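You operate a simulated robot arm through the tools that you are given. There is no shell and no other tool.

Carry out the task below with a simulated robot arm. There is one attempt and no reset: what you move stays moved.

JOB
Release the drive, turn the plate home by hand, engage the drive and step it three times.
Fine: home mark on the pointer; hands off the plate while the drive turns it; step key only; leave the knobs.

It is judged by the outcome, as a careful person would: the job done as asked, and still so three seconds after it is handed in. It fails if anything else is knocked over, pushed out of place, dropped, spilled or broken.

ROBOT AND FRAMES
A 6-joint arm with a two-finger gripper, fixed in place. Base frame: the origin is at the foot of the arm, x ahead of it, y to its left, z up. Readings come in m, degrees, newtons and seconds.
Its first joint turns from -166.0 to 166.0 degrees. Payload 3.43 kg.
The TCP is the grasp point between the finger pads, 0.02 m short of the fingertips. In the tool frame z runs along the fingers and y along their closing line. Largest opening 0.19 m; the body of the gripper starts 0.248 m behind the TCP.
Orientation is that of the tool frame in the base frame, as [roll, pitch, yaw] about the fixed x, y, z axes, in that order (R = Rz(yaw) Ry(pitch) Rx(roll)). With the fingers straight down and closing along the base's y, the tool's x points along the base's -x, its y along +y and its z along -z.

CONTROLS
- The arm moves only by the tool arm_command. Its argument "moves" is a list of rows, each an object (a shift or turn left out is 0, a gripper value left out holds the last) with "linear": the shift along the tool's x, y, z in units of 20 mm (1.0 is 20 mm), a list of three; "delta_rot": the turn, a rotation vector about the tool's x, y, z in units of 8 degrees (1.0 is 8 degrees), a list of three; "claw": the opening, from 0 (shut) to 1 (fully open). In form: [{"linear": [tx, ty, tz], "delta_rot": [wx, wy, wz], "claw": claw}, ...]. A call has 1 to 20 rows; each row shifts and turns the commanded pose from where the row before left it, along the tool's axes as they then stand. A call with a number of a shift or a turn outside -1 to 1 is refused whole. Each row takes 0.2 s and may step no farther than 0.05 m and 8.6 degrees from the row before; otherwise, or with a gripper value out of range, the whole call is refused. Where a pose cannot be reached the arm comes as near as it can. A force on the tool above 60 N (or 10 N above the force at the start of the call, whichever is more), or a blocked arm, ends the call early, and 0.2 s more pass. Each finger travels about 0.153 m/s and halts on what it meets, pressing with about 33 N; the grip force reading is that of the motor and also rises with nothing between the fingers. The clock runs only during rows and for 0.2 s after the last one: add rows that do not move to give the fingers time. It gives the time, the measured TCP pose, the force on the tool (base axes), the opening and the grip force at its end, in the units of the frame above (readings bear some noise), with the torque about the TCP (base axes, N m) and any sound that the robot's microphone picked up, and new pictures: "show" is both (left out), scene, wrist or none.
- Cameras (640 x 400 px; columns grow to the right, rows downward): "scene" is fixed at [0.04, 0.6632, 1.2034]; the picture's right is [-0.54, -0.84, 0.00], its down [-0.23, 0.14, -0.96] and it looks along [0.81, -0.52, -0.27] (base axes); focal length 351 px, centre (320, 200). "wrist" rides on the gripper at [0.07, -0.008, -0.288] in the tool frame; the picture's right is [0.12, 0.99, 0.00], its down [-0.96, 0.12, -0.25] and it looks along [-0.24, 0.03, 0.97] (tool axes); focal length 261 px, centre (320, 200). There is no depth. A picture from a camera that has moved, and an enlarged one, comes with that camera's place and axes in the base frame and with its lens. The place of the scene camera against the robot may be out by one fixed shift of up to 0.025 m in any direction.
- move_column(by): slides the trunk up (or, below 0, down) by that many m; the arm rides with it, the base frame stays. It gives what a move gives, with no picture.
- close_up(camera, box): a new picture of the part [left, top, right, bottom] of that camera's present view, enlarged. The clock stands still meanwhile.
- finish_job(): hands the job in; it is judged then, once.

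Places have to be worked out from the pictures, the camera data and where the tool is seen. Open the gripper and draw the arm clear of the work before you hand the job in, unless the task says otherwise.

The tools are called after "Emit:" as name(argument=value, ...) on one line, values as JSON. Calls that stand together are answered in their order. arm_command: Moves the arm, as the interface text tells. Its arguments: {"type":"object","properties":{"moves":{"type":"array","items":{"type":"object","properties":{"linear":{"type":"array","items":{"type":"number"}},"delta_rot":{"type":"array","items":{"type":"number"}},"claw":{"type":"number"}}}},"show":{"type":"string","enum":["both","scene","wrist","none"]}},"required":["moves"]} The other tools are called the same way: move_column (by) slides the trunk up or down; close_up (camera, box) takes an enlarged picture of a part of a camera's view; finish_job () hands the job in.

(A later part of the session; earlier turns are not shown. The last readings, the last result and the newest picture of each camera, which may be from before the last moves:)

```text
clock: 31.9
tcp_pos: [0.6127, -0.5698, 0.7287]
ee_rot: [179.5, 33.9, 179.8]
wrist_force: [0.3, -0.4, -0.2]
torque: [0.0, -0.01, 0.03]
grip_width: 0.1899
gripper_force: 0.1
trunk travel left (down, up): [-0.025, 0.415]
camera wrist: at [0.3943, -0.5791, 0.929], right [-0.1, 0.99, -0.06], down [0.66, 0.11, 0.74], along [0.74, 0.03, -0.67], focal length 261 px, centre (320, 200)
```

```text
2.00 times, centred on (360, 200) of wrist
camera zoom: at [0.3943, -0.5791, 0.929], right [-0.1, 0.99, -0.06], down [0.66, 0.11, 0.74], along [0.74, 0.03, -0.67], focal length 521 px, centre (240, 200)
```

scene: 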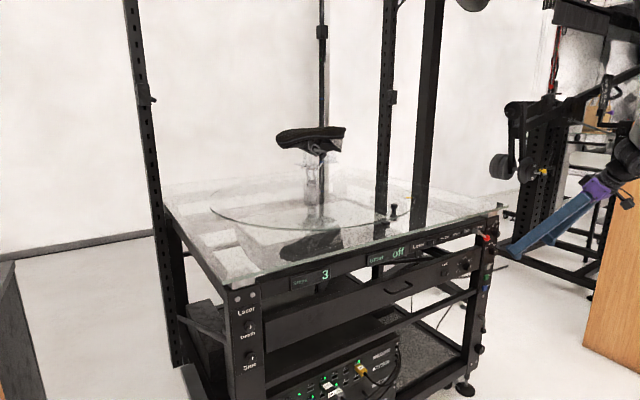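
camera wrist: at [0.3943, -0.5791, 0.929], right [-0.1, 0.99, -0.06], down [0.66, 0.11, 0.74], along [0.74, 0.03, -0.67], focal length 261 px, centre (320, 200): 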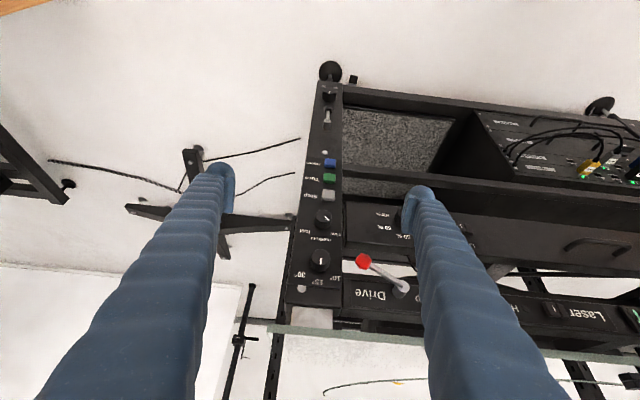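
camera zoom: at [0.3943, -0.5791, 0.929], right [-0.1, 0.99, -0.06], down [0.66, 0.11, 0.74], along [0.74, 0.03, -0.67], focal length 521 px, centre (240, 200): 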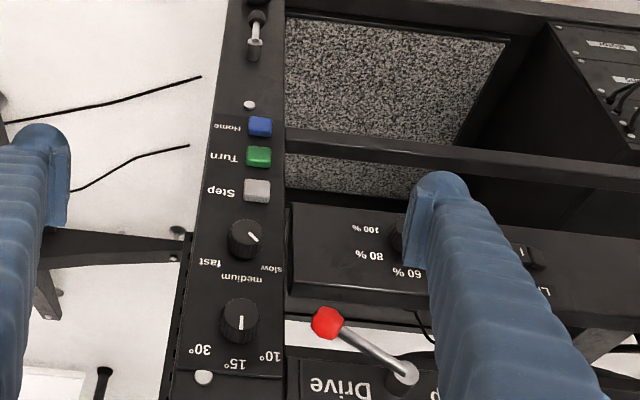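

The lever stays put at about 65-70° towards "Drive", away from its original hanging position, and the knobs still read as before. I'll raise the trunk back to mid-height and then turn the tool to point down for the plate.

Emit:
move_column(by=0.2)

Emit:
arm_command(moves=[{"linear": [-0.55, 0, -0.83], "claw": 0.25}, {"linear": [-0.55, 0, -0.83]}, {"linear": [-0.55, 0, -0.83]}, {"delta_rot": [0, 0.855, 0]}, {"delta_rot": [0, 0.855, 0]}, {"delta_rot": [0, 0.855, 0]}, {"delta_rot": [0, 0.855, 0]}, {"delta_rot": [0, 0.855, 0]}, {"linear": [0, 0, 0]}])

```text
clock: 34.0
tcp_pos: [0.6132, -0.5684, 0.9287]
ee_rot: [179.4, 33.9, 179.7]
wrist_force: [0.1, -0.4, 0.7]
torque: [0.02, 0.0, 0.03]
grip_width: 0.1898
gripper_force: 0.0
trunk travel left (down, up): [-0.225, 0.215]
```

```text
clock: 36.0
tcp_pos: [0.6119, -0.57, 0.9885]
ee_rot: [179.6, -0.4, 180.0]
wrist_force: [-0.6, -0.5, 0.4]
torque: [0.01, 0.0, 0.01]
grip_width: 0.0479
gripper_force: 0.0
trunk travel left (down, up): [-0.225, 0.215]
camera wrist: at [0.5441, -0.5806, 1.2777], right [-0.12, 0.99, 0.01], down [0.96, 0.11, 0.24], along [0.24, 0.04, -0.97], focal length 261 px, centre (320, 200)
```

scene: 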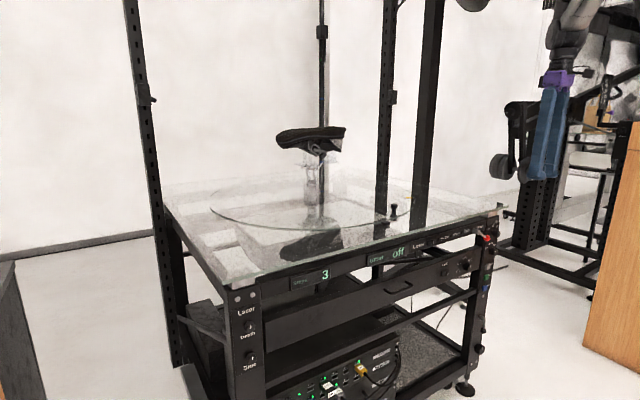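
wrist: 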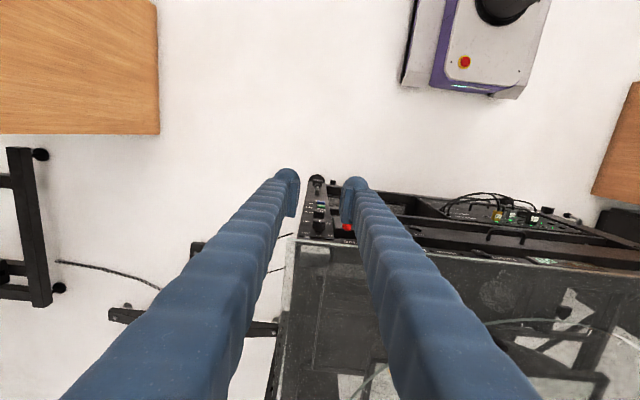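

Tool is now vertical at (0.612, -0.570, 0.989). I'll travel at this height to above the front of the plate with fingers wide open to view the peg, mark and pointer from above.

Emit:
arm_command(moves=[{"linear": [-0.5, 1, 0], "claw": 1}, {"linear": [-0.5, 1, 0]}, {"linear": [-0.5, 1, 0]}, {"linear": [-0.5, 1, 0]}, {"linear": [-0.5, 1, 0]}, {"linear": [-0.5, 1, 0]}, {"linear": [-0.5, 1, 0]}, {"linear": [-0.5, 1, 0]}, {"linear": [-0.5, 1, 0]}, {"linear": [-0.5, 1, 0]}, {"linear": [-0.5, 1, 0]}, {"linear": [-0.5, 1, 0]}, {"linear": [-0.5, 1, 0]}, {"linear": [-0.5, 1, 0]}, {"linear": [-0.5, 1, 0]}, {"linear": [-0.5, 1, 0]}, {"linear": [0, 0, 0]}])

Emit:
close_up(camera="wrist", box=[0, 100, 640, 400])

```text
clock: 39.6
tcp_pos: [0.7728, -0.2483, 0.9911]
ee_rot: [179.6, -0.3, 179.9]
wrist_force: [0.2, 0.6, -0.5]
torque: [-0.06, 0.0, -0.04]
grip_width: 0.1902
gripper_force: 0.0
trunk travel left (down, up): [-0.225, 0.215]
camera wrist: at [0.7046, -0.2594, 1.2792], right [-0.12, 0.99, 0.01], down [0.96, 0.11, 0.24], along [0.24, 0.04, -0.97], focal length 261 px, centre (320, 200)
```

scene: 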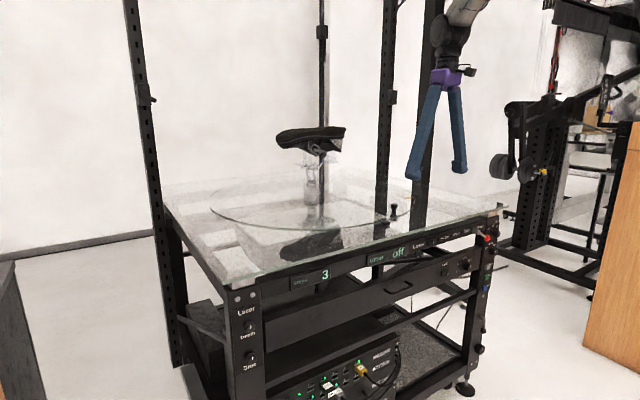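
wrist: 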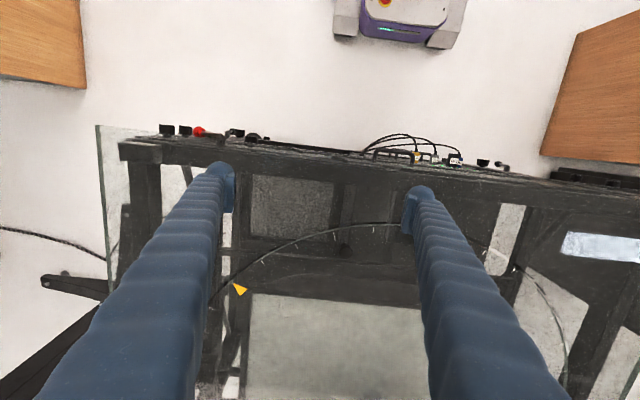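

```text
1.00 times, centred on (320, 250) of wrist (not enlarged: the box is as wide or as high as the picture)
camera zoom: at [0.7046, -0.2594, 1.2792], right [-0.12, 0.99, 0.01], down [0.96, 0.11, 0.24], along [0.24, 0.04, -0.97], focal length 261 px, centre (320, 150)
```

zoom: 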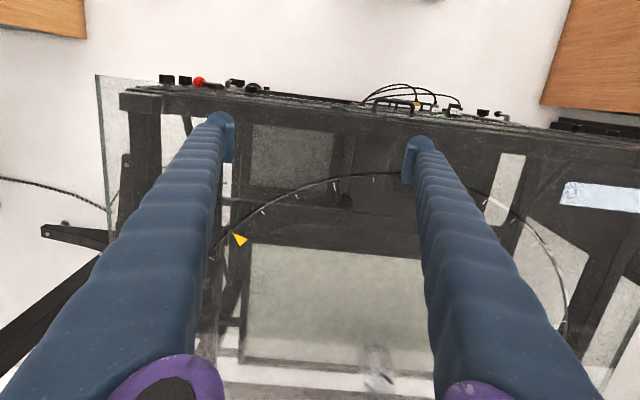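

From above: home mark at about (1.02, -0.38), peg cap at (0.886, -0.189, 0.862), and a circle fit gives plate centre (1.263, -0.065), R≈0.418. The mark needs to move about 52° towards +y. I'll bring the half-open fingers above the peg.

Emit:
arm_command(moves=[{"linear": [-0.873, 0.42, 0.3], "claw": 0.3}, {"linear": [-0.873, 0.42, 0.3]}, {"linear": [-0.873, 0.42, 0.3]}, {"linear": [-0.873, 0.42, 0.3]}, {"linear": [-0.873, 0.42, 0.3]}, {"linear": [-0.873, 0.42, 0.3]}, {"linear": [-0.873, 0.42, 0.3]}, {"linear": [0, 0, 0]}])

Emit:
close_up(camera="wrist", box=[220, 120, 420, 260])

Emit:
close_up(camera="scene", box=[340, 130, 480, 240])

```text
clock: 41.4
tcp_pos: [0.8955, -0.1899, 0.9472]
ee_rot: [179.6, -0.4, 179.9]
wrist_force: [-0.3, 0.5, 0.2]
torque: [-0.02, -0.03, 0.03]
grip_width: 0.0571
gripper_force: 0.1
trunk travel left (down, up): [-0.225, 0.215]
camera wrist: at [0.827, -0.2006, 1.237], right [-0.12, 0.99, 0.01], down [0.96, 0.11, 0.24], along [0.24, 0.04, -0.97], focal length 261 px, centre (320, 200)
```

scene: 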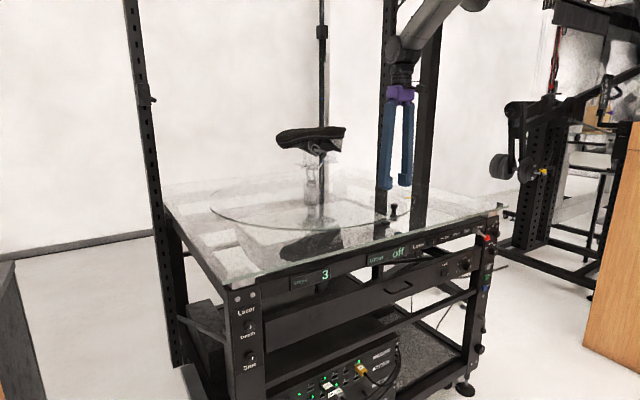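
wrist: 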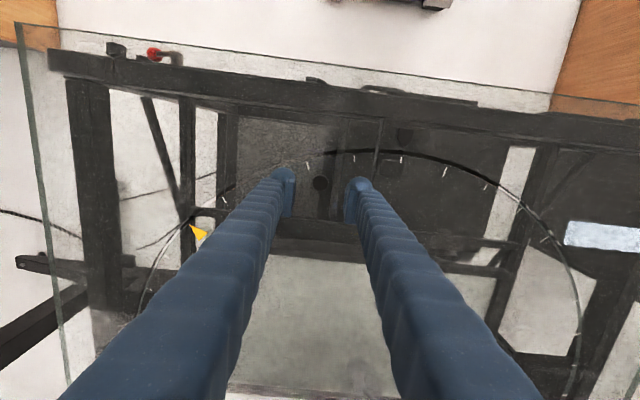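

```text
2.86 times, centred on (320, 190) of wrist
camera zoom: at [0.827, -0.2006, 1.237], right [-0.12, 0.99, 0.01], down [0.96, 0.11, 0.24], along [0.24, 0.04, -0.97], focal length 745 px, centre (320, 229)
```

zoom: 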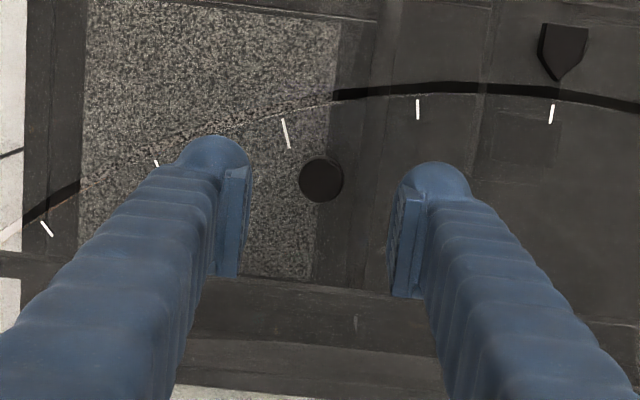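

```text
3.64 times, centred on (410, 185) of scene
camera zoom: at [0.04, 0.6632, 1.2034], right [-0.54, -0.84, 0.0], down [-0.23, 0.14, -0.96], along [0.81, -0.52, -0.27], focal length 1276 px, centre (-7, 254)
```

zoom: 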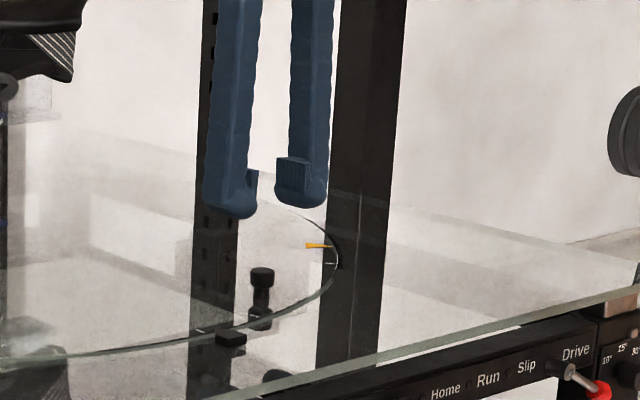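

The view from above is very good: the peg cap is centred between the fingers at (0.894, -0.188), the pointer tip is at (0.831, -0.067), and the ticks are about 10° apart with the yellow home mark 5 ticks away. I'll lower over the peg and narrow the fingers to a loose straddle.

Emit:
arm_command(moves=[{"linear": [0, 0.1, 0.8]}, {"linear": [0, 0, 0.8]}, {"linear": [0, 0, 0.8]}, {"linear": [0, 0, 0.8]}, {"linear": [0, 0, 0.8]}, {"linear": [0, 0, 0], "claw": 0.15}, {"linear": [0, 0, 0]}])

Emit:
close_up(camera="wrist", box=[220, 100, 420, 240])

Emit:
close_up(camera="scene", box=[340, 150, 450, 240])

```text
clock: 43.0
tcp_pos: [0.8946, -0.1877, 0.8672]
ee_rot: [179.5, -0.2, 179.9]
wrist_force: [-0.3, -0.3, 0.1]
torque: [0.0, 0.02, -0.03]
grip_width: 0.0283
gripper_force: 0.1
trunk travel left (down, up): [-0.225, 0.215]
camera wrist: at [0.8266, -0.1981, 1.1564], right [-0.12, 0.99, 0.01], down [0.96, 0.11, 0.24], along [0.24, 0.04, -0.97], focal length 261 px, centre (320, 200)
```

scene: 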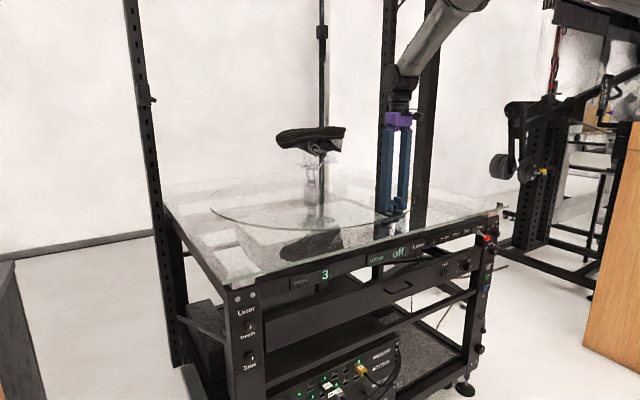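
wrist: 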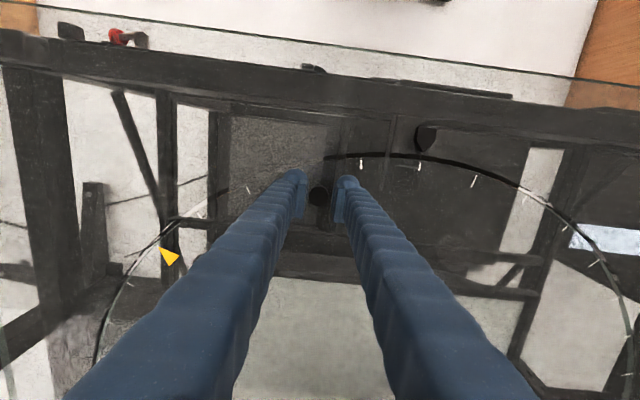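

```text
2.86 times, centred on (320, 170) of wrist
camera zoom: at [0.8266, -0.1981, 1.1564], right [-0.12, 0.99, 0.01], down [0.96, 0.11, 0.24], along [0.24, 0.04, -0.97], focal length 745 px, centre (320, 286)
```

zoom: 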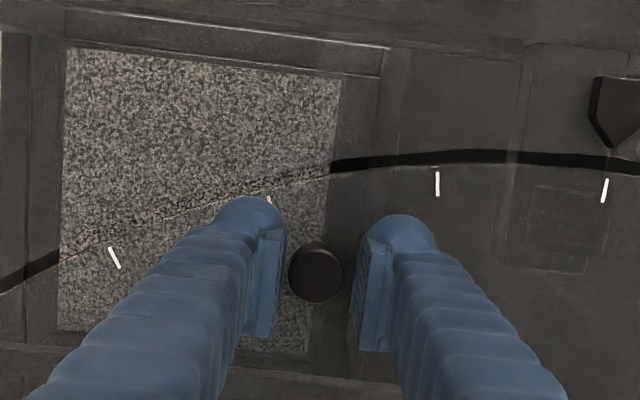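

```text
4.44 times, centred on (395, 195) of scene
camera zoom: at [0.04, 0.6632, 1.2034], right [-0.54, -0.84, 0.0], down [-0.23, 0.14, -0.96], along [0.81, -0.52, -0.27], focal length 1559 px, centre (-13, 222)
```

zoom: 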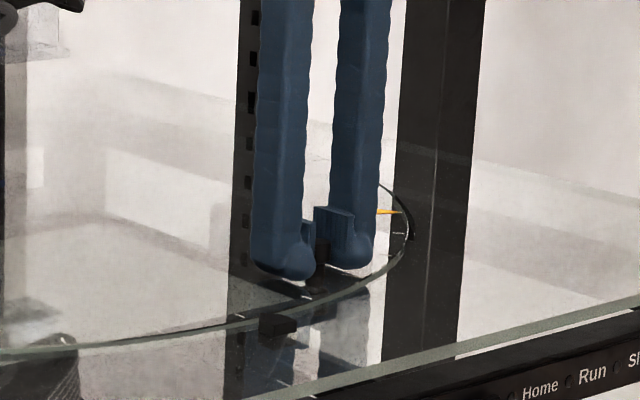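

The fingers straddle the peg with a few millimetres of play and no contact. I'll test with a gentle 12 mm push in +y to see whether the plate now turns freely.

Emit:
arm_command(moves=[{"linear": [0, 0.15, 0]}, {"linear": [0, 0.15, 0]}, {"linear": [0, 0.15, 0]}, {"linear": [0, 0.15, 0]}], show="wrist")

Emit:
close_up(camera="wrist", box=[220, 100, 420, 240])

Emit:
close_up(camera="scene", box=[360, 210, 500, 290])

```text
clock: 44.0
tcp_pos: [0.8945, -0.1753, 0.8676]
ee_rot: [179.5, -0.3, -179.9]
wrist_force: [-0.5, 0.2, -0.2]
torque: [-0.02, 0.04, 0.02]
grip_width: 0.0287
gripper_force: 0.0
trunk travel left (down, up): [-0.225, 0.215]
camera wrist: at [0.8265, -0.1862, 1.1568], right [-0.12, 0.99, 0.01], down [0.96, 0.11, 0.24], along [0.24, 0.04, -0.97], focal length 261 px, centre (320, 200)
```

wrist: 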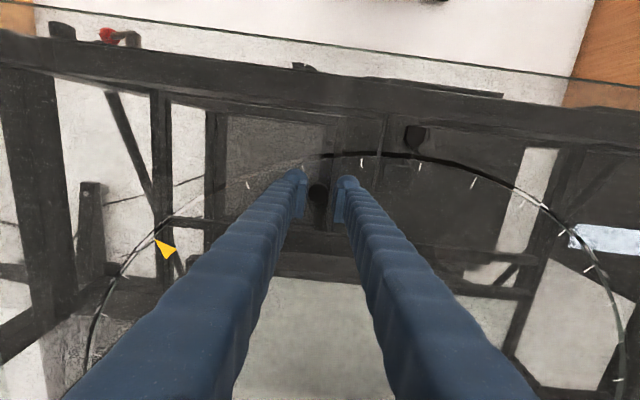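

```text
2.86 times, centred on (320, 170) of wrist
camera zoom: at [0.8265, -0.1862, 1.1568], right [-0.12, 0.99, 0.01], down [0.96, 0.11, 0.24], along [0.24, 0.04, -0.97], focal length 745 px, centre (320, 286)
```

zoom: 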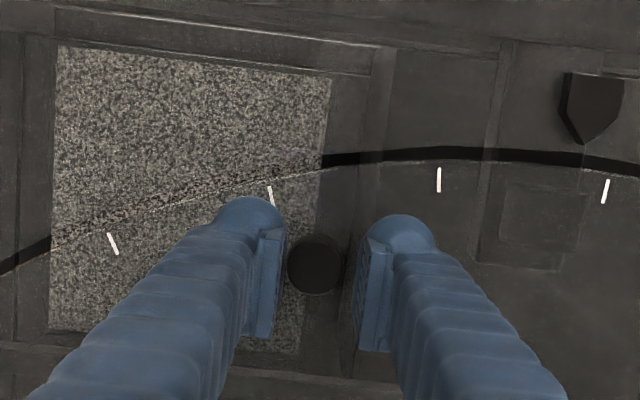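

```text
4.57 times, centred on (430, 250) of scene
camera zoom: at [0.04, 0.6632, 1.2034], right [-0.54, -0.84, 0.0], down [-0.23, 0.14, -0.96], along [0.81, -0.52, -0.27], focal length 1604 px, centre (-183, -29)
```

zoom: 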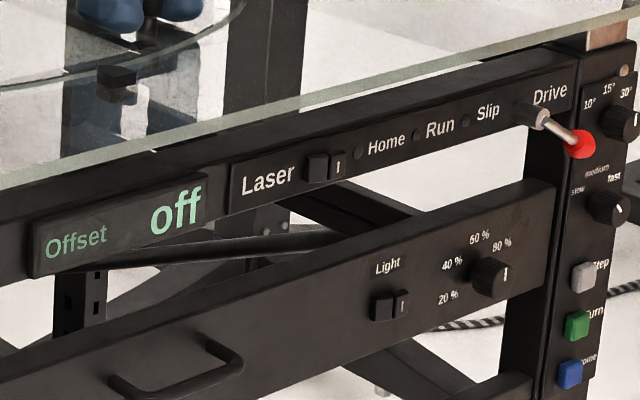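

The plate turns freely with no lamp or force, so the drive is released. I'll now carry the peg along its arc (centre (1.263, -0.067), radius 0.388) towards +y, stopping short to check.

Emit:
arm_command(moves=[{"linear": [0.09, 0.4, 0]}, {"linear": [0.09, 0.72, 0]}, {"linear": [0.09, 0.72, 0]}, {"linear": [0.09, 0.72, 0]}, {"linear": [0.09, 0.72, 0]}, {"linear": [0.09, 0.72, 0]}, {"linear": [0.09, 0.72, 0]}, {"linear": [0.09, 0.72, 0]}, {"linear": [-0.1, 0.72, 0]}, {"linear": [-0.1, 0.72, 0]}, {"linear": [-0.1, 0.72, 0]}, {"linear": [-0.1, 0.72, 0]}, {"linear": [-0.12, 0.72, 0]}, {"linear": [-0.12, 0.72, 0]}, {"linear": [-0.14, 0.72, 0]}, {"linear": [-0.14, 0.72, 0]}, {"linear": [0, 0, 0]}])

Emit:
close_up(camera="wrist", box=[200, 80, 440, 240])

```text
clock: 47.6
tcp_pos: [0.8991, 0.0479, 0.8691]
ee_rot: [179.6, -0.3, 180.0]
wrist_force: [-1.0, 0.7, 0.0]
torque: [0.01, 0.02, 0.02]
grip_width: 0.0285
gripper_force: 0.1
trunk travel left (down, up): [-0.225, 0.215]
camera wrist: at [0.8303, 0.0382, 1.1584], right [-0.12, 0.99, 0.01], down [0.96, 0.11, 0.24], along [0.24, 0.04, -0.97], focal length 261 px, centre (320, 200)
```

scene: 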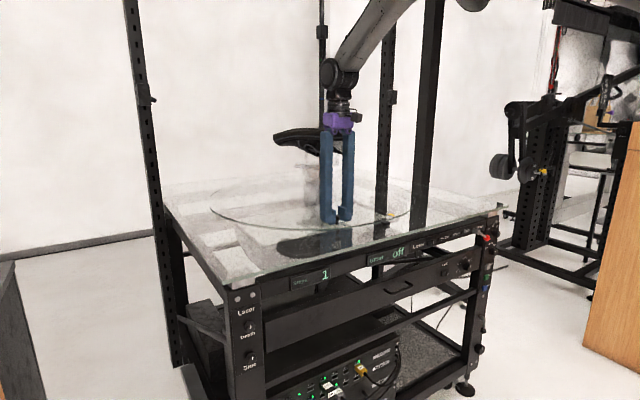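
wrist: 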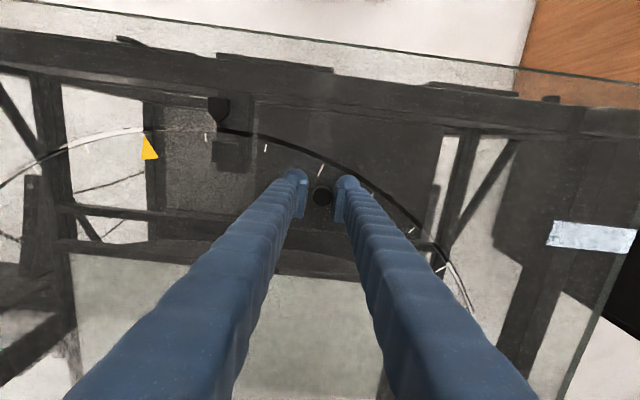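

```text
2.50 times, centred on (320, 160) of wrist
camera zoom: at [0.8303, 0.0382, 1.1584], right [-0.12, 0.99, 0.01], down [0.96, 0.11, 0.24], along [0.24, 0.04, -0.97], focal length 652 px, centre (320, 300)
```

zoom: 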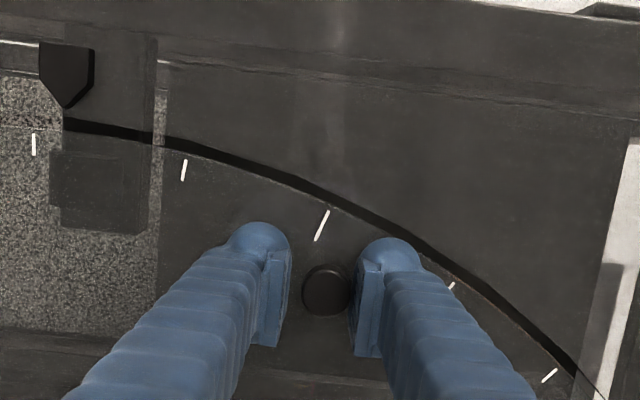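

The plate followed (the Steps display went 3→1) and the mark is now about 13° short of the pointer. I'll continue about 10.5° more along the arc.

Emit:
arm_command(moves=[{"linear": [-0.18, 0.56, 0]}, {"linear": [-0.19, 0.56, 0]}, {"linear": [-0.2, 0.56, 0]}, {"linear": [-0.2, 0.56, 0]}, {"linear": [-0.21, 0.56, 0]}, {"linear": [-0.22, 0.56, 0]}, {"linear": [0, 0, 0]}])

Emit:
close_up(camera="wrist", box=[60, 60, 300, 220])

Emit:
close_up(camera="scene", box=[270, 180, 430, 300])

```text
clock: 49.2
tcp_pos: [0.922, 0.1158, 0.8702]
ee_rot: [179.5, -0.3, 179.9]
wrist_force: [0.0, 0.3, 0.1]
torque: [0.0, 0.01, -0.03]
grip_width: 0.0286
gripper_force: 0.1
trunk travel left (down, up): [-0.225, 0.215]
camera wrist: at [0.8542, 0.1048, 1.1593], right [-0.12, 0.99, 0.01], down [0.96, 0.11, 0.24], along [0.24, 0.04, -0.97], focal length 261 px, centre (320, 200)
```

scene: 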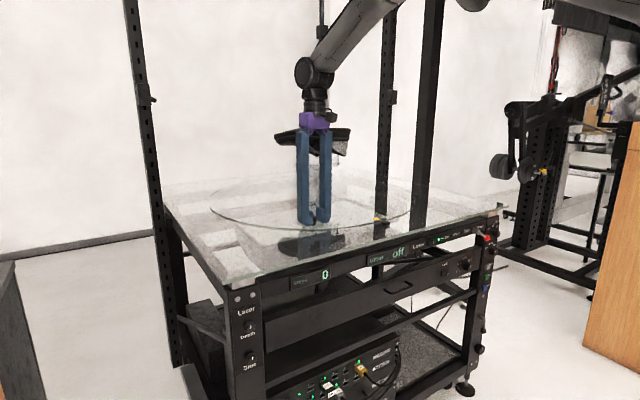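
wrist: 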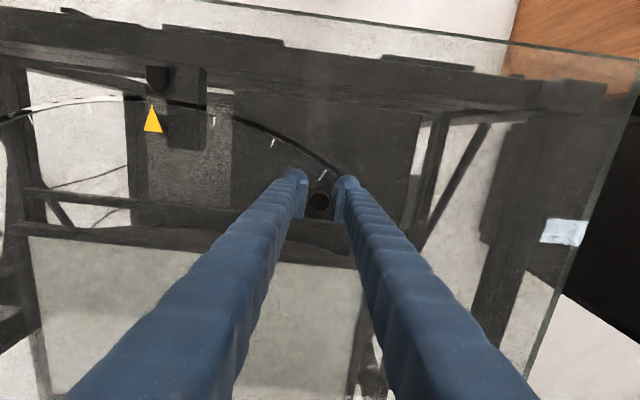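

```text
2.50 times, centred on (180, 140) of wrist
camera zoom: at [0.8542, 0.1048, 1.1593], right [-0.12, 0.99, 0.01], down [0.96, 0.11, 0.24], along [0.24, 0.04, -0.97], focal length 652 px, centre (670, 350)
```

zoom: 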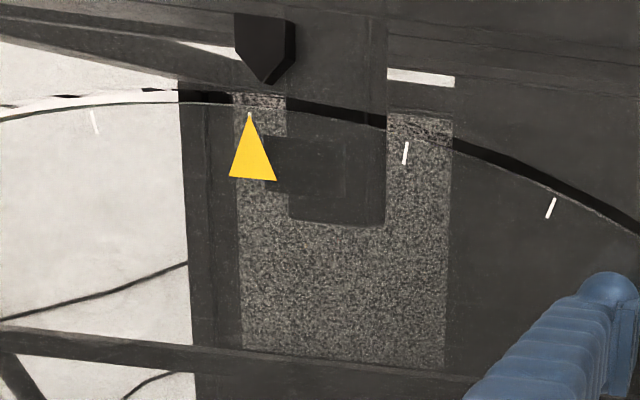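

```text
3.33 times, centred on (350, 240) of scene
camera zoom: at [0.04, 0.6632, 1.2034], right [-0.54, -0.84, 0.0], down [-0.23, 0.14, -0.96], along [0.81, -0.52, -0.27], focal length 1170 px, centre (220, 67)
```

zoom: 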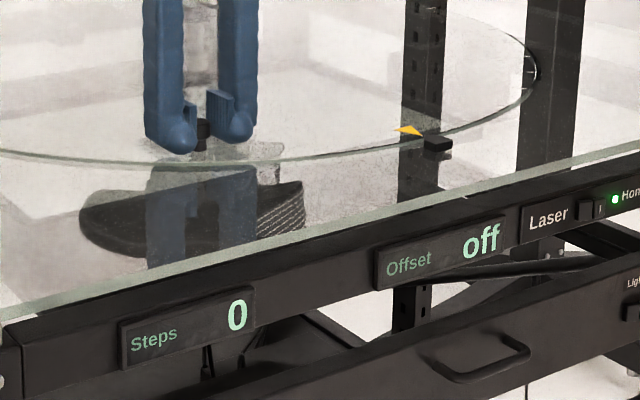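

The Home lamp is lit and Steps shows 0, but the mark looks 1–2° short of the pointer from this oblique view. I'll unload the peg, lift off, and look from straight above the pointer to measure without parallax.

Emit:
arm_command(moves=[{"linear": [0, -0.15, 0]}, {"linear": [0, 0, -0.8]}, {"linear": [0, 0, -0.8]}, {"linear": [0, 0, -0.8]}, {"linear": [0, 0, -0.8]}, {"linear": [0, 0, -0.8]}, {"linear": [0.11, -0.95, 0]}, {"linear": [0.11, -0.95, 0]}, {"linear": [0.11, -0.95, 0]}, {"linear": [0.11, -0.95, 0]}, {"linear": [0.11, -0.95, 0]}, {"linear": [0.11, -0.95, 0]}, {"linear": [0.11, -0.95, 0]}, {"linear": [0.11, -0.95, 0]}, {"linear": [0.11, -0.95, 0]}, {"linear": [0, 0, 0]}])

Emit:
close_up(camera="wrist", box=[270, 90, 370, 160])

Emit:
close_up(camera="wrist", box=[200, 60, 440, 200])

```text
clock: 52.6
tcp_pos: [0.9022, -0.0592, 0.9486]
ee_rot: [179.5, -0.2, -179.9]
wrist_force: [-0.3, 0.1, -0.2]
torque: [0.1, -0.01, 0.0]
grip_width: 0.0287
gripper_force: 0.0
trunk travel left (down, up): [-0.225, 0.215]
camera wrist: at [0.8349, -0.0705, 1.2374], right [-0.12, 0.99, 0.01], down [0.96, 0.11, 0.24], along [0.24, 0.04, -0.97], focal length 261 px, centre (320, 200)
```

scene: 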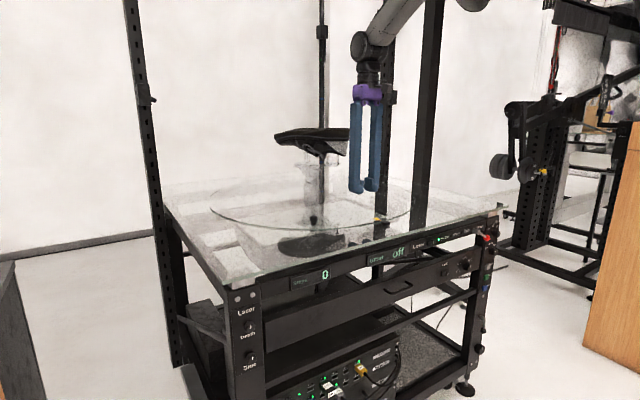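
wrist: 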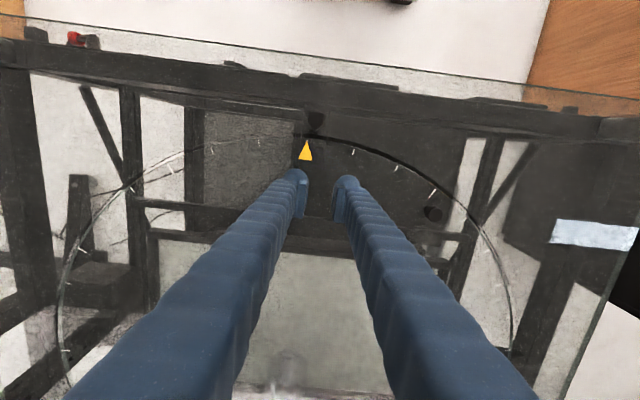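

```text
5.71 times, centred on (320, 125) of wrist
camera zoom: at [0.8349, -0.0705, 1.2374], right [-0.12, 0.99, 0.01], down [0.96, 0.11, 0.24], along [0.24, 0.04, -0.97], focal length 1489 px, centre (320, 629)
```

zoom: 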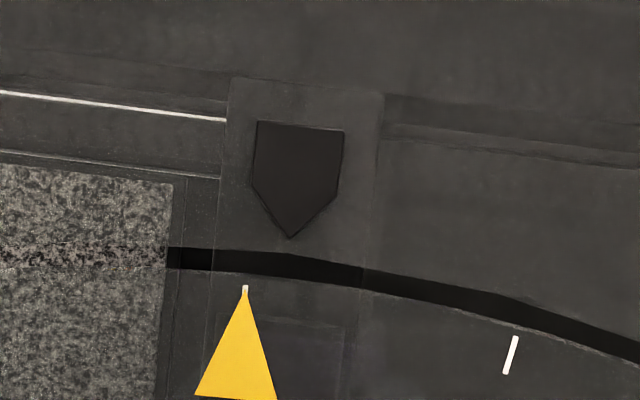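

```text
2.67 times, centred on (320, 130) of wrist
camera zoom: at [0.8349, -0.0705, 1.2374], right [-0.12, 0.99, 0.01], down [0.96, 0.11, 0.24], along [0.24, 0.04, -0.97], focal length 695 px, centre (320, 387)
```

zoom: 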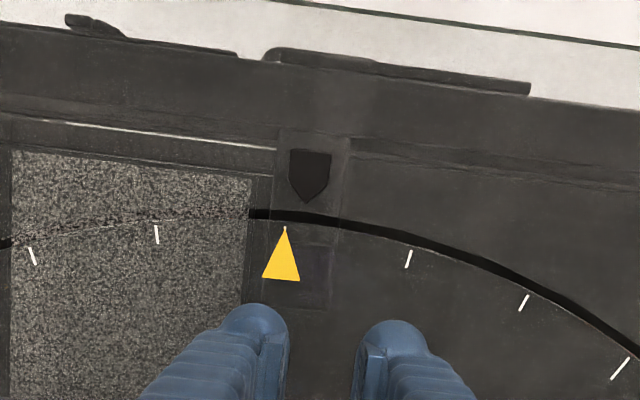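

Measured from above, the mark is about 1.5° short of the pointer (40 px against 267 px per 10°). The peg is at about (0.927, 0.112), so I'll go back over it and nudge it about 9 mm further in +y.

Emit:
arm_command(moves=[{"linear": [-0.127, 0.9556, 0]}, {"linear": [-0.127, 0.9556, 0]}, {"linear": [-0.127, 0.9556, 0]}, {"linear": [-0.127, 0.9556, 0]}, {"linear": [-0.127, 0.9556, 0]}, {"linear": [-0.127, 0.9556, 0]}, {"linear": [-0.127, 0.9556, 0]}, {"linear": [-0.127, 0.9556, 0]}, {"linear": [-0.127, 0.9556, 0]}, {"linear": [0, 0, 0]}], show="wrist")

Emit:
close_up(camera="wrist", box=[260, 140, 380, 220])

```text
clock: 54.8
tcp_pos: [0.9255, 0.1132, 0.9502]
ee_rot: [179.6, -0.3, -179.9]
wrist_force: [0.1, -0.1, 0.7]
torque: [-0.03, -0.01, 0.01]
grip_width: 0.0285
gripper_force: 0.1
trunk travel left (down, up): [-0.225, 0.215]
camera wrist: at [0.858, 0.1025, 1.2389], right [-0.12, 0.99, 0.01], down [0.96, 0.11, 0.24], along [0.24, 0.04, -0.97], focal length 261 px, centre (320, 200)
```

wrist: 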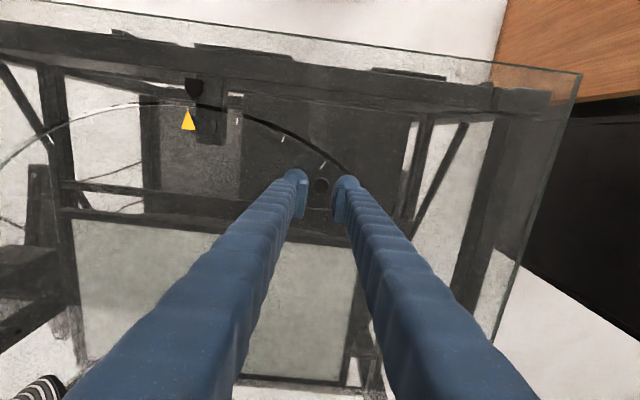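

```text
5.00 times, centred on (320, 180) of wrist
camera zoom: at [0.858, 0.1025, 1.2389], right [-0.12, 0.99, 0.01], down [0.96, 0.11, 0.24], along [0.24, 0.04, -0.97], focal length 1303 px, centre (320, 300)
```

zoom: 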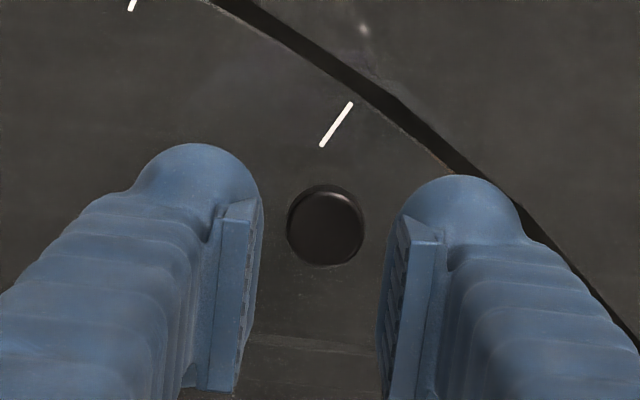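

The peg sits between the fingers. I'll descend, nudge slowly to TCP y≈0.1255, and look at the mark before lifting.

Emit:
arm_command(moves=[{"linear": [0, 0.03, 0.8]}, {"linear": [0, 0, 0.8]}, {"linear": [0, 0, 0.8]}, {"linear": [0, 0, 0.8]}, {"linear": [0, 0, 0.8]}, {"linear": [-0.04, 0.1, 0]}, {"linear": [-0.04, 0.1, 0]}, {"linear": [-0.04, 0.1, 0]}, {"linear": [-0.04, 0.1, 0]}, {"linear": [-0.04, 0.1, 0]}, {"linear": [-0.04, 0.08, 0]}, {"linear": [0, 0, 0]}], show="wrist")

Emit:
close_up(camera="wrist", box=[60, 60, 300, 220])

```text
clock: 57.4
tcp_pos: [0.9299, 0.127, 0.87]
ee_rot: [179.5, -0.5, -180.0]
wrist_force: [0.4, -0.7, 0.1]
torque: [0.0, 0.01, 0.01]
grip_width: 0.0289
gripper_force: 0.7
trunk travel left (down, up): [-0.225, 0.215]
camera wrist: at [0.862, 0.1152, 1.1588], right [-0.12, 0.99, 0.01], down [0.96, 0.11, 0.24], along [0.24, 0.04, -0.97], focal length 261 px, centre (320, 200)
```

wrist: 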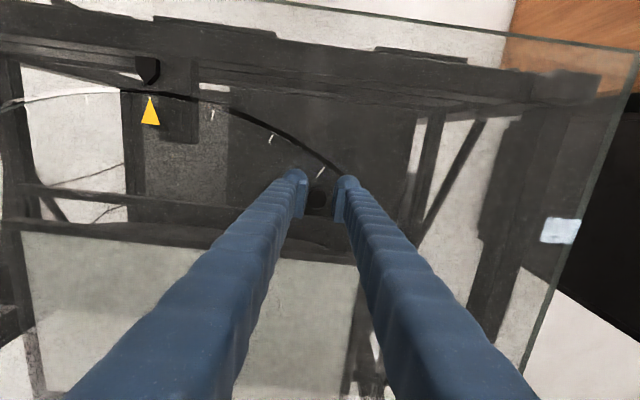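

```text
2.50 times, centred on (180, 140) of wrist
camera zoom: at [0.862, 0.1152, 1.1588], right [-0.12, 0.99, 0.01], down [0.96, 0.11, 0.24], along [0.24, 0.04, -0.97], focal length 652 px, centre (670, 350)
```

zoom: 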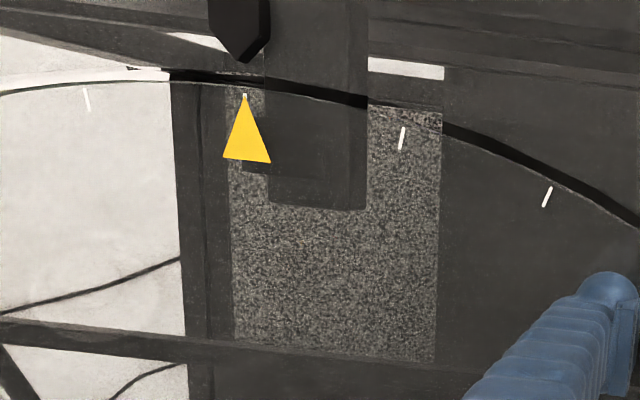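

In this oblique view the mark moved from 14 px to about 2 px off the pointer. I'll unload, lift and check again from straight above.

Emit:
arm_command(moves=[{"linear": [0, -0.13, 0]}, {"linear": [0, 0, -0.8]}, {"linear": [0, 0, -0.8]}, {"linear": [0, 0, -0.8]}, {"linear": [0, 0, -0.8]}, {"linear": [0, 0, -0.8]}, {"linear": [0.14, -0.95, 0]}, {"linear": [0.14, -0.95, 0]}, {"linear": [0.14, -0.95, 0]}, {"linear": [0.14, -0.95, 0]}, {"linear": [0.14, -0.95, 0]}, {"linear": [0.14, -0.95, 0]}, {"linear": [0.14, -0.95, 0]}, {"linear": [0.14, -0.95, 0]}, {"linear": [0.14, -0.95, 0]}, {"linear": [0.1, -0.7, 0]}, {"linear": [0, 0, 0]}])

Emit:
close_up(camera="wrist", box=[270, 90, 370, 160])

Emit:
close_up(camera="scene", box=[270, 180, 430, 300])

```text
clock: 61.0
tcp_pos: [0.9023, -0.0624, 0.9487]
ee_rot: [179.6, -0.3, -179.9]
wrist_force: [0.7, -1.0, 0.9]
torque: [0.03, 0.02, -0.01]
grip_width: 0.0286
gripper_force: 0.0
trunk travel left (down, up): [-0.225, 0.215]
camera wrist: at [0.8349, -0.0739, 1.2376], right [-0.12, 0.99, 0.01], down [0.96, 0.11, 0.24], along [0.24, 0.04, -0.97], focal length 261 px, centre (320, 200)
```

scene: 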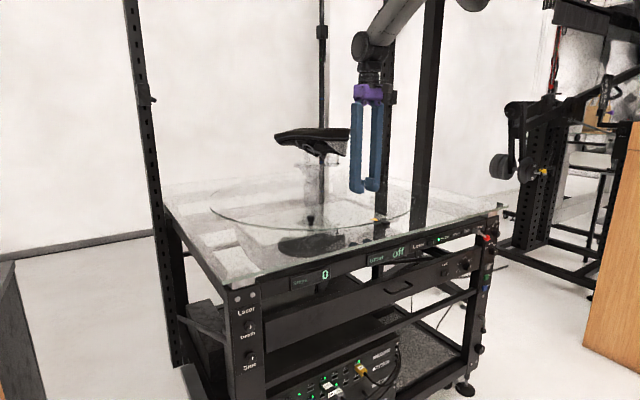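
wrist: 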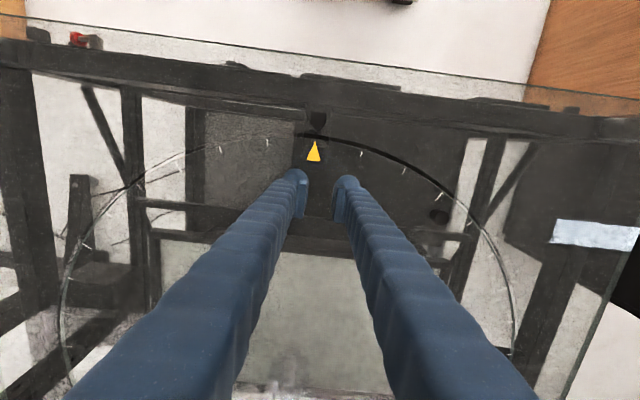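

```text
5.71 times, centred on (320, 125) of wrist
camera zoom: at [0.8349, -0.0739, 1.2376], right [-0.12, 0.99, 0.01], down [0.96, 0.11, 0.24], along [0.24, 0.04, -0.97], focal length 1489 px, centre (320, 629)
```

zoom: 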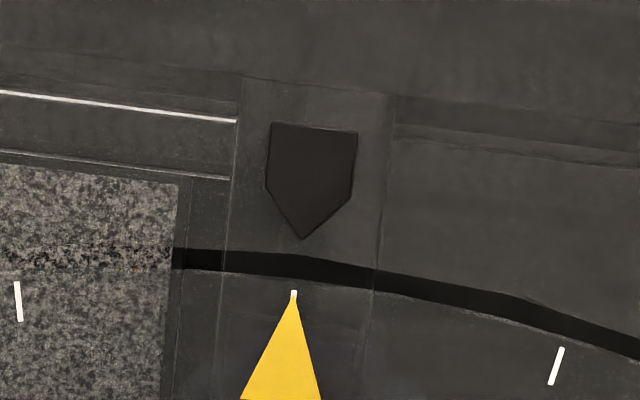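

```text
3.33 times, centred on (350, 240) of scene
camera zoom: at [0.04, 0.6632, 1.2034], right [-0.54, -0.84, 0.0], down [-0.23, 0.14, -0.96], along [0.81, -0.52, -0.27], focal length 1170 px, centre (220, 67)
```

zoom: 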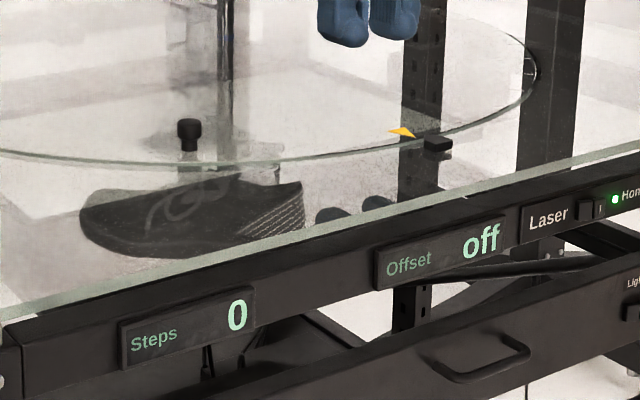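

The mark is now within about 0.15° of the pointer, Home lamp lit, Steps 0. Next I engage the drive: I'll travel back in front of the panel, clear of everything.

Emit:
arm_command(moves=[{"linear": [0.73, -1, -0.2], "claw": 0}, {"linear": [0.73, -1, -0.2]}, {"linear": [0.73, -1, -0.1]}, {"linear": [0.73, -1, -0.1]}, {"linear": [0.73, -1, -0.1]}, {"linear": [0.73, -1, -0.1]}, {"linear": [0.73, -1, -0.1]}, {"linear": [0.73, -1, -0.1]}, {"linear": [0.73, -1, -0.1]}, {"linear": [0.73, -1, -0.1]}, {"linear": [0.73, -1, -0.1]}, {"linear": [0.73, -1, -0.1]}, {"linear": [0.73, -1, -0.1]}, {"linear": [0.73, -1, -0.1]}, {"linear": [0.73, -1, -0.1]}, {"linear": [0.73, -1, -0.1]}, {"linear": [0.73, -1, -0.1]}, {"linear": [0.73, -1, -0.1]}, {"linear": [0.73, -1, -0.1]}, {"linear": [0.73, -1, -0.1]}], show="none")

Emit:
arm_command(moves=[{"linear": [0, -1, 0]}, {"linear": [0, -1, 0]}, {"delta_rot": [0, -0.86, 0]}, {"delta_rot": [0, -0.86, 0]}, {"delta_rot": [0, -0.86, 0]}, {"delta_rot": [0, -0.86, 0]}, {"delta_rot": [0, -0.86, 0]}, {"linear": [0, 0, 0]}])

```text
clock: 65.2
tcp_pos: [0.6109, -0.4641, 0.9919]
ee_rot: [179.5, -0.4, 179.9]
wrist_force: [0.1, 0.6, 0.5]
torque: [0.04, -0.01, 0.03]
grip_width: 0.0
gripper_force: 32.8
trunk travel left (down, up): [-0.225, 0.215]
```

```text
clock: 67.0
tcp_pos: [0.6097, -0.5047, 0.9909]
ee_rot: [179.4, 34.1, 179.6]
wrist_force: [0.8, 0.4, -0.2]
torque: [0.1, -0.03, 0.04]
grip_width: 0.0
gripper_force: 33.3
trunk travel left (down, up): [-0.225, 0.215]
camera wrist: at [0.3917, -0.5135, 1.1902], right [-0.1, 0.99, -0.06], down [0.66, 0.11, 0.75], along [0.75, 0.03, -0.66], focal length 261 px, centre (320, 200)
```

scene: 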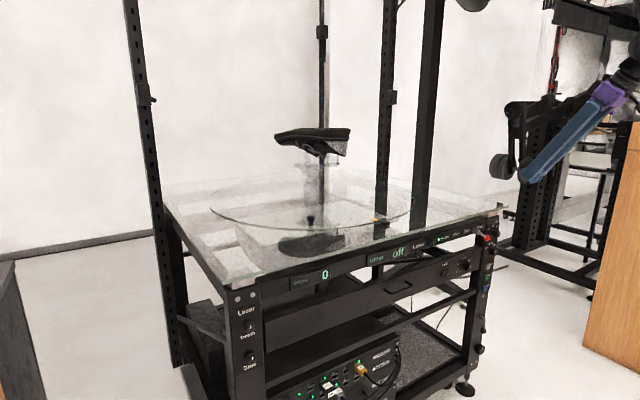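
wrist: 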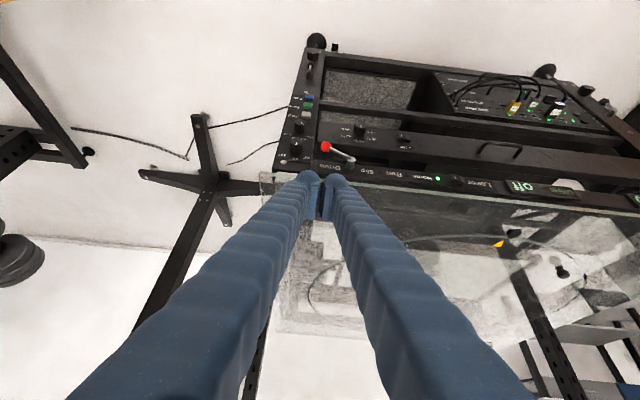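

The lever is visible at its released position with the Home lamp lit. I'll lower the trunk and look at the lever position again before touching it.

Emit:
move_column(by=-0.2)

Emit:
close_up(camera="wrist", box=[220, 80, 420, 280])

Emit:
close_up(camera="scene", box=[420, 210, 520, 280])

```text
clock: 69.2
tcp_pos: [0.6108, -0.5031, 0.7907]
ee_rot: [179.6, 34.2, 179.6]
wrist_force: [-0.2, 0.0, 0.0]
torque: [0.01, 0.0, 0.04]
grip_width: 0.0002
gripper_force: 33.2
trunk travel left (down, up): [-0.025, 0.415]
```

```text
2.00 times, centred on (320, 180) of wrist
camera zoom: at [0.3919, -0.5131, 0.9907], right [-0.1, 0.99, -0.06], down [0.66, 0.11, 0.75], along [0.75, 0.03, -0.66], focal length 521 px, centre (320, 240)
```

zoom: 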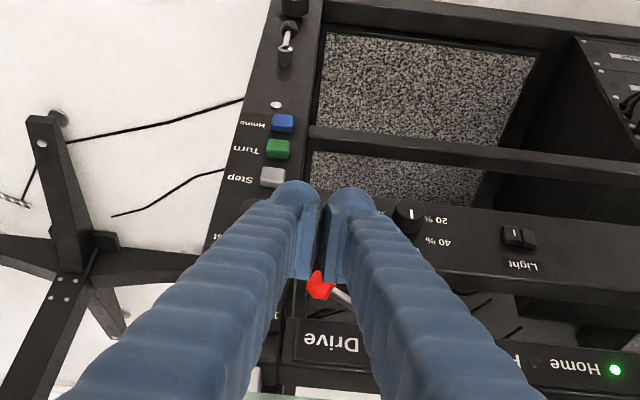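

```text
5.71 times, centred on (470, 245) of scene
camera zoom: at [0.04, 0.6632, 1.2034], right [-0.54, -0.84, 0.0], down [-0.23, 0.14, -0.96], along [0.81, -0.52, -0.27], focal length 2005 px, centre (-537, -57)
```

zoom: 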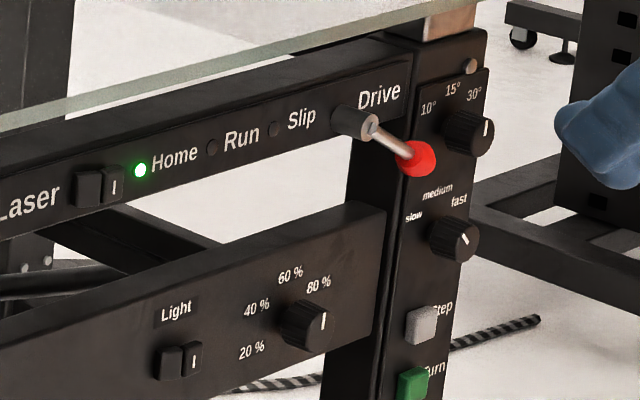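

Ball at about (0.715, -0.497, 0.752), right in line with the fingers. I'll bring the closed fingertips in just above the ball and then press it down and round towards hanging.

Emit:
arm_command(moves=[{"linear": [-0.763, 0, 0.523]}, {"linear": [-0.763, 0, 0.523]}, {"linear": [-0.763, 0, 0.523]}, {"linear": [-0.763, 0.1, 0.523]}, {"linear": [-0.763, 0.1, 0.523]}, {"linear": [0, 0, 0]}])

Emit:
close_up(camera="scene", box=[440, 215, 510, 265])

```text
clock: 70.6
tcp_pos: [0.704, -0.4976, 0.7897]
ee_rot: [179.4, 34.0, 179.6]
wrist_force: [0.4, -0.5, -0.6]
torque: [-0.03, 0.0, -0.01]
grip_width: 0.0
gripper_force: 32.8
trunk travel left (down, up): [-0.025, 0.415]
camera wrist: at [0.4851, -0.5092, 0.9902], right [-0.1, 0.99, -0.06], down [0.66, 0.11, 0.74], along [0.75, 0.03, -0.66], focal length 261 px, centre (320, 200)
```

scene: 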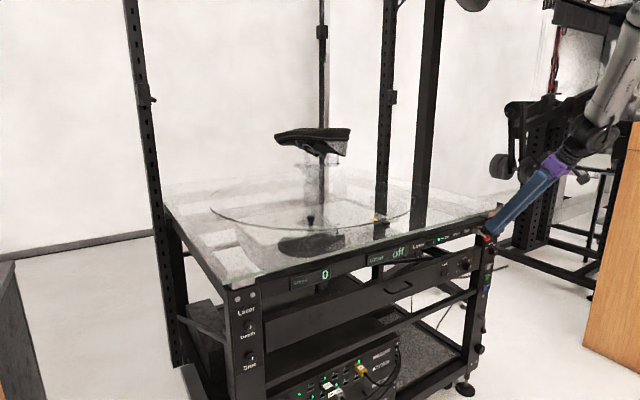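
wrist: 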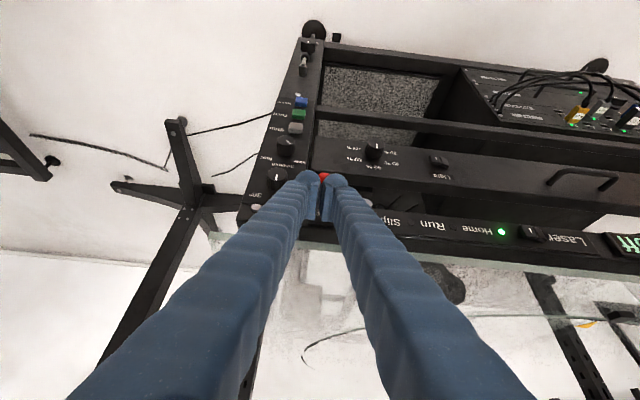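

```text
8.00 times, centred on (475, 240) of scene
camera zoom: at [0.04, 0.6632, 1.2034], right [-0.54, -0.84, 0.0], down [-0.23, 0.14, -0.96], along [0.81, -0.52, -0.27], focal length 2807 px, centre (-920, -120)
```

zoom: 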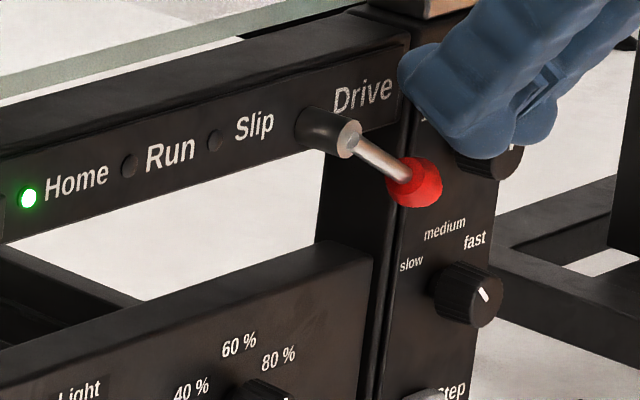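

The fingertips are right above the ball and clear of the knobs. Pressing straight down in 8 mm steps.

Emit:
arm_command(moves=[{"linear": [0.224, 0, 0.332]}, {"linear": [0.224, 0, 0.332]}, {"linear": [0.224, 0, 0.332]}, {"linear": [0.224, 0, 0.332]}, {"linear": [0.224, 0, 0.332]}], show="none")

Emit:
close_up(camera="scene", box=[440, 215, 510, 265])

```text
clock: 71.8
tcp_pos: [0.7043, -0.4986, 0.7502]
ee_rot: [179.4, 34.1, 179.6]
wrist_force: [0.5, -0.3, -0.3]
torque: [-0.01, 0.03, -0.02]
grip_width: 0.0
gripper_force: 33.4
trunk travel left (down, up): [-0.025, 0.415]
```

```text
8.00 times, centred on (475, 240) of scene
camera zoom: at [0.04, 0.6632, 1.2034], right [-0.54, -0.84, 0.0], down [-0.23, 0.14, -0.96], along [0.81, -0.52, -0.27], focal length 2807 px, centre (-920, -120)
```

zoom: 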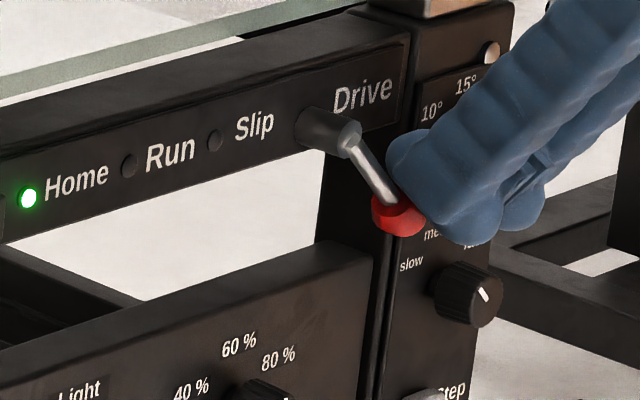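

The lever came down to roughly 40° with no excess force. Continue down with a little +y, then push +y towards hanging.

Emit:
arm_command(moves=[{"linear": [0.224, 0.1, 0.332]}, {"linear": [0.224, 0.1, 0.332]}, {"linear": [0.224, 0.1, 0.332]}, {"linear": [0.224, 0.1, 0.332]}, {"linear": [0, 0.3, 0]}, {"linear": [0, 0.3, 0]}, {"linear": [0, 0.3, 0]}], show="none")

Emit:
close_up(camera="scene", box=[440, 215, 510, 265])

```text
clock: 73.4
tcp_pos: [0.7044, -0.4726, 0.719]
ee_rot: [179.4, 34.1, 179.6]
wrist_force: [0.0, 0.1, 0.2]
torque: [0.01, 0.02, 0.03]
grip_width: 0.0
gripper_force: 32.9
trunk travel left (down, up): [-0.025, 0.415]
```

```text
8.00 times, centred on (475, 240) of scene
camera zoom: at [0.04, 0.6632, 1.2034], right [-0.54, -0.84, 0.0], down [-0.23, 0.14, -0.96], along [0.81, -0.52, -0.27], focal length 2807 px, centre (-920, -120)
```

zoom: 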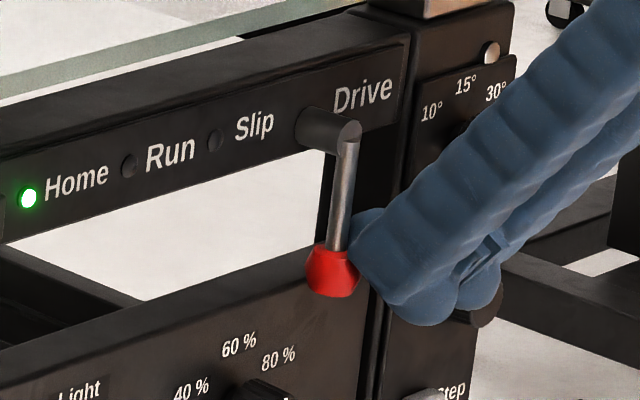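

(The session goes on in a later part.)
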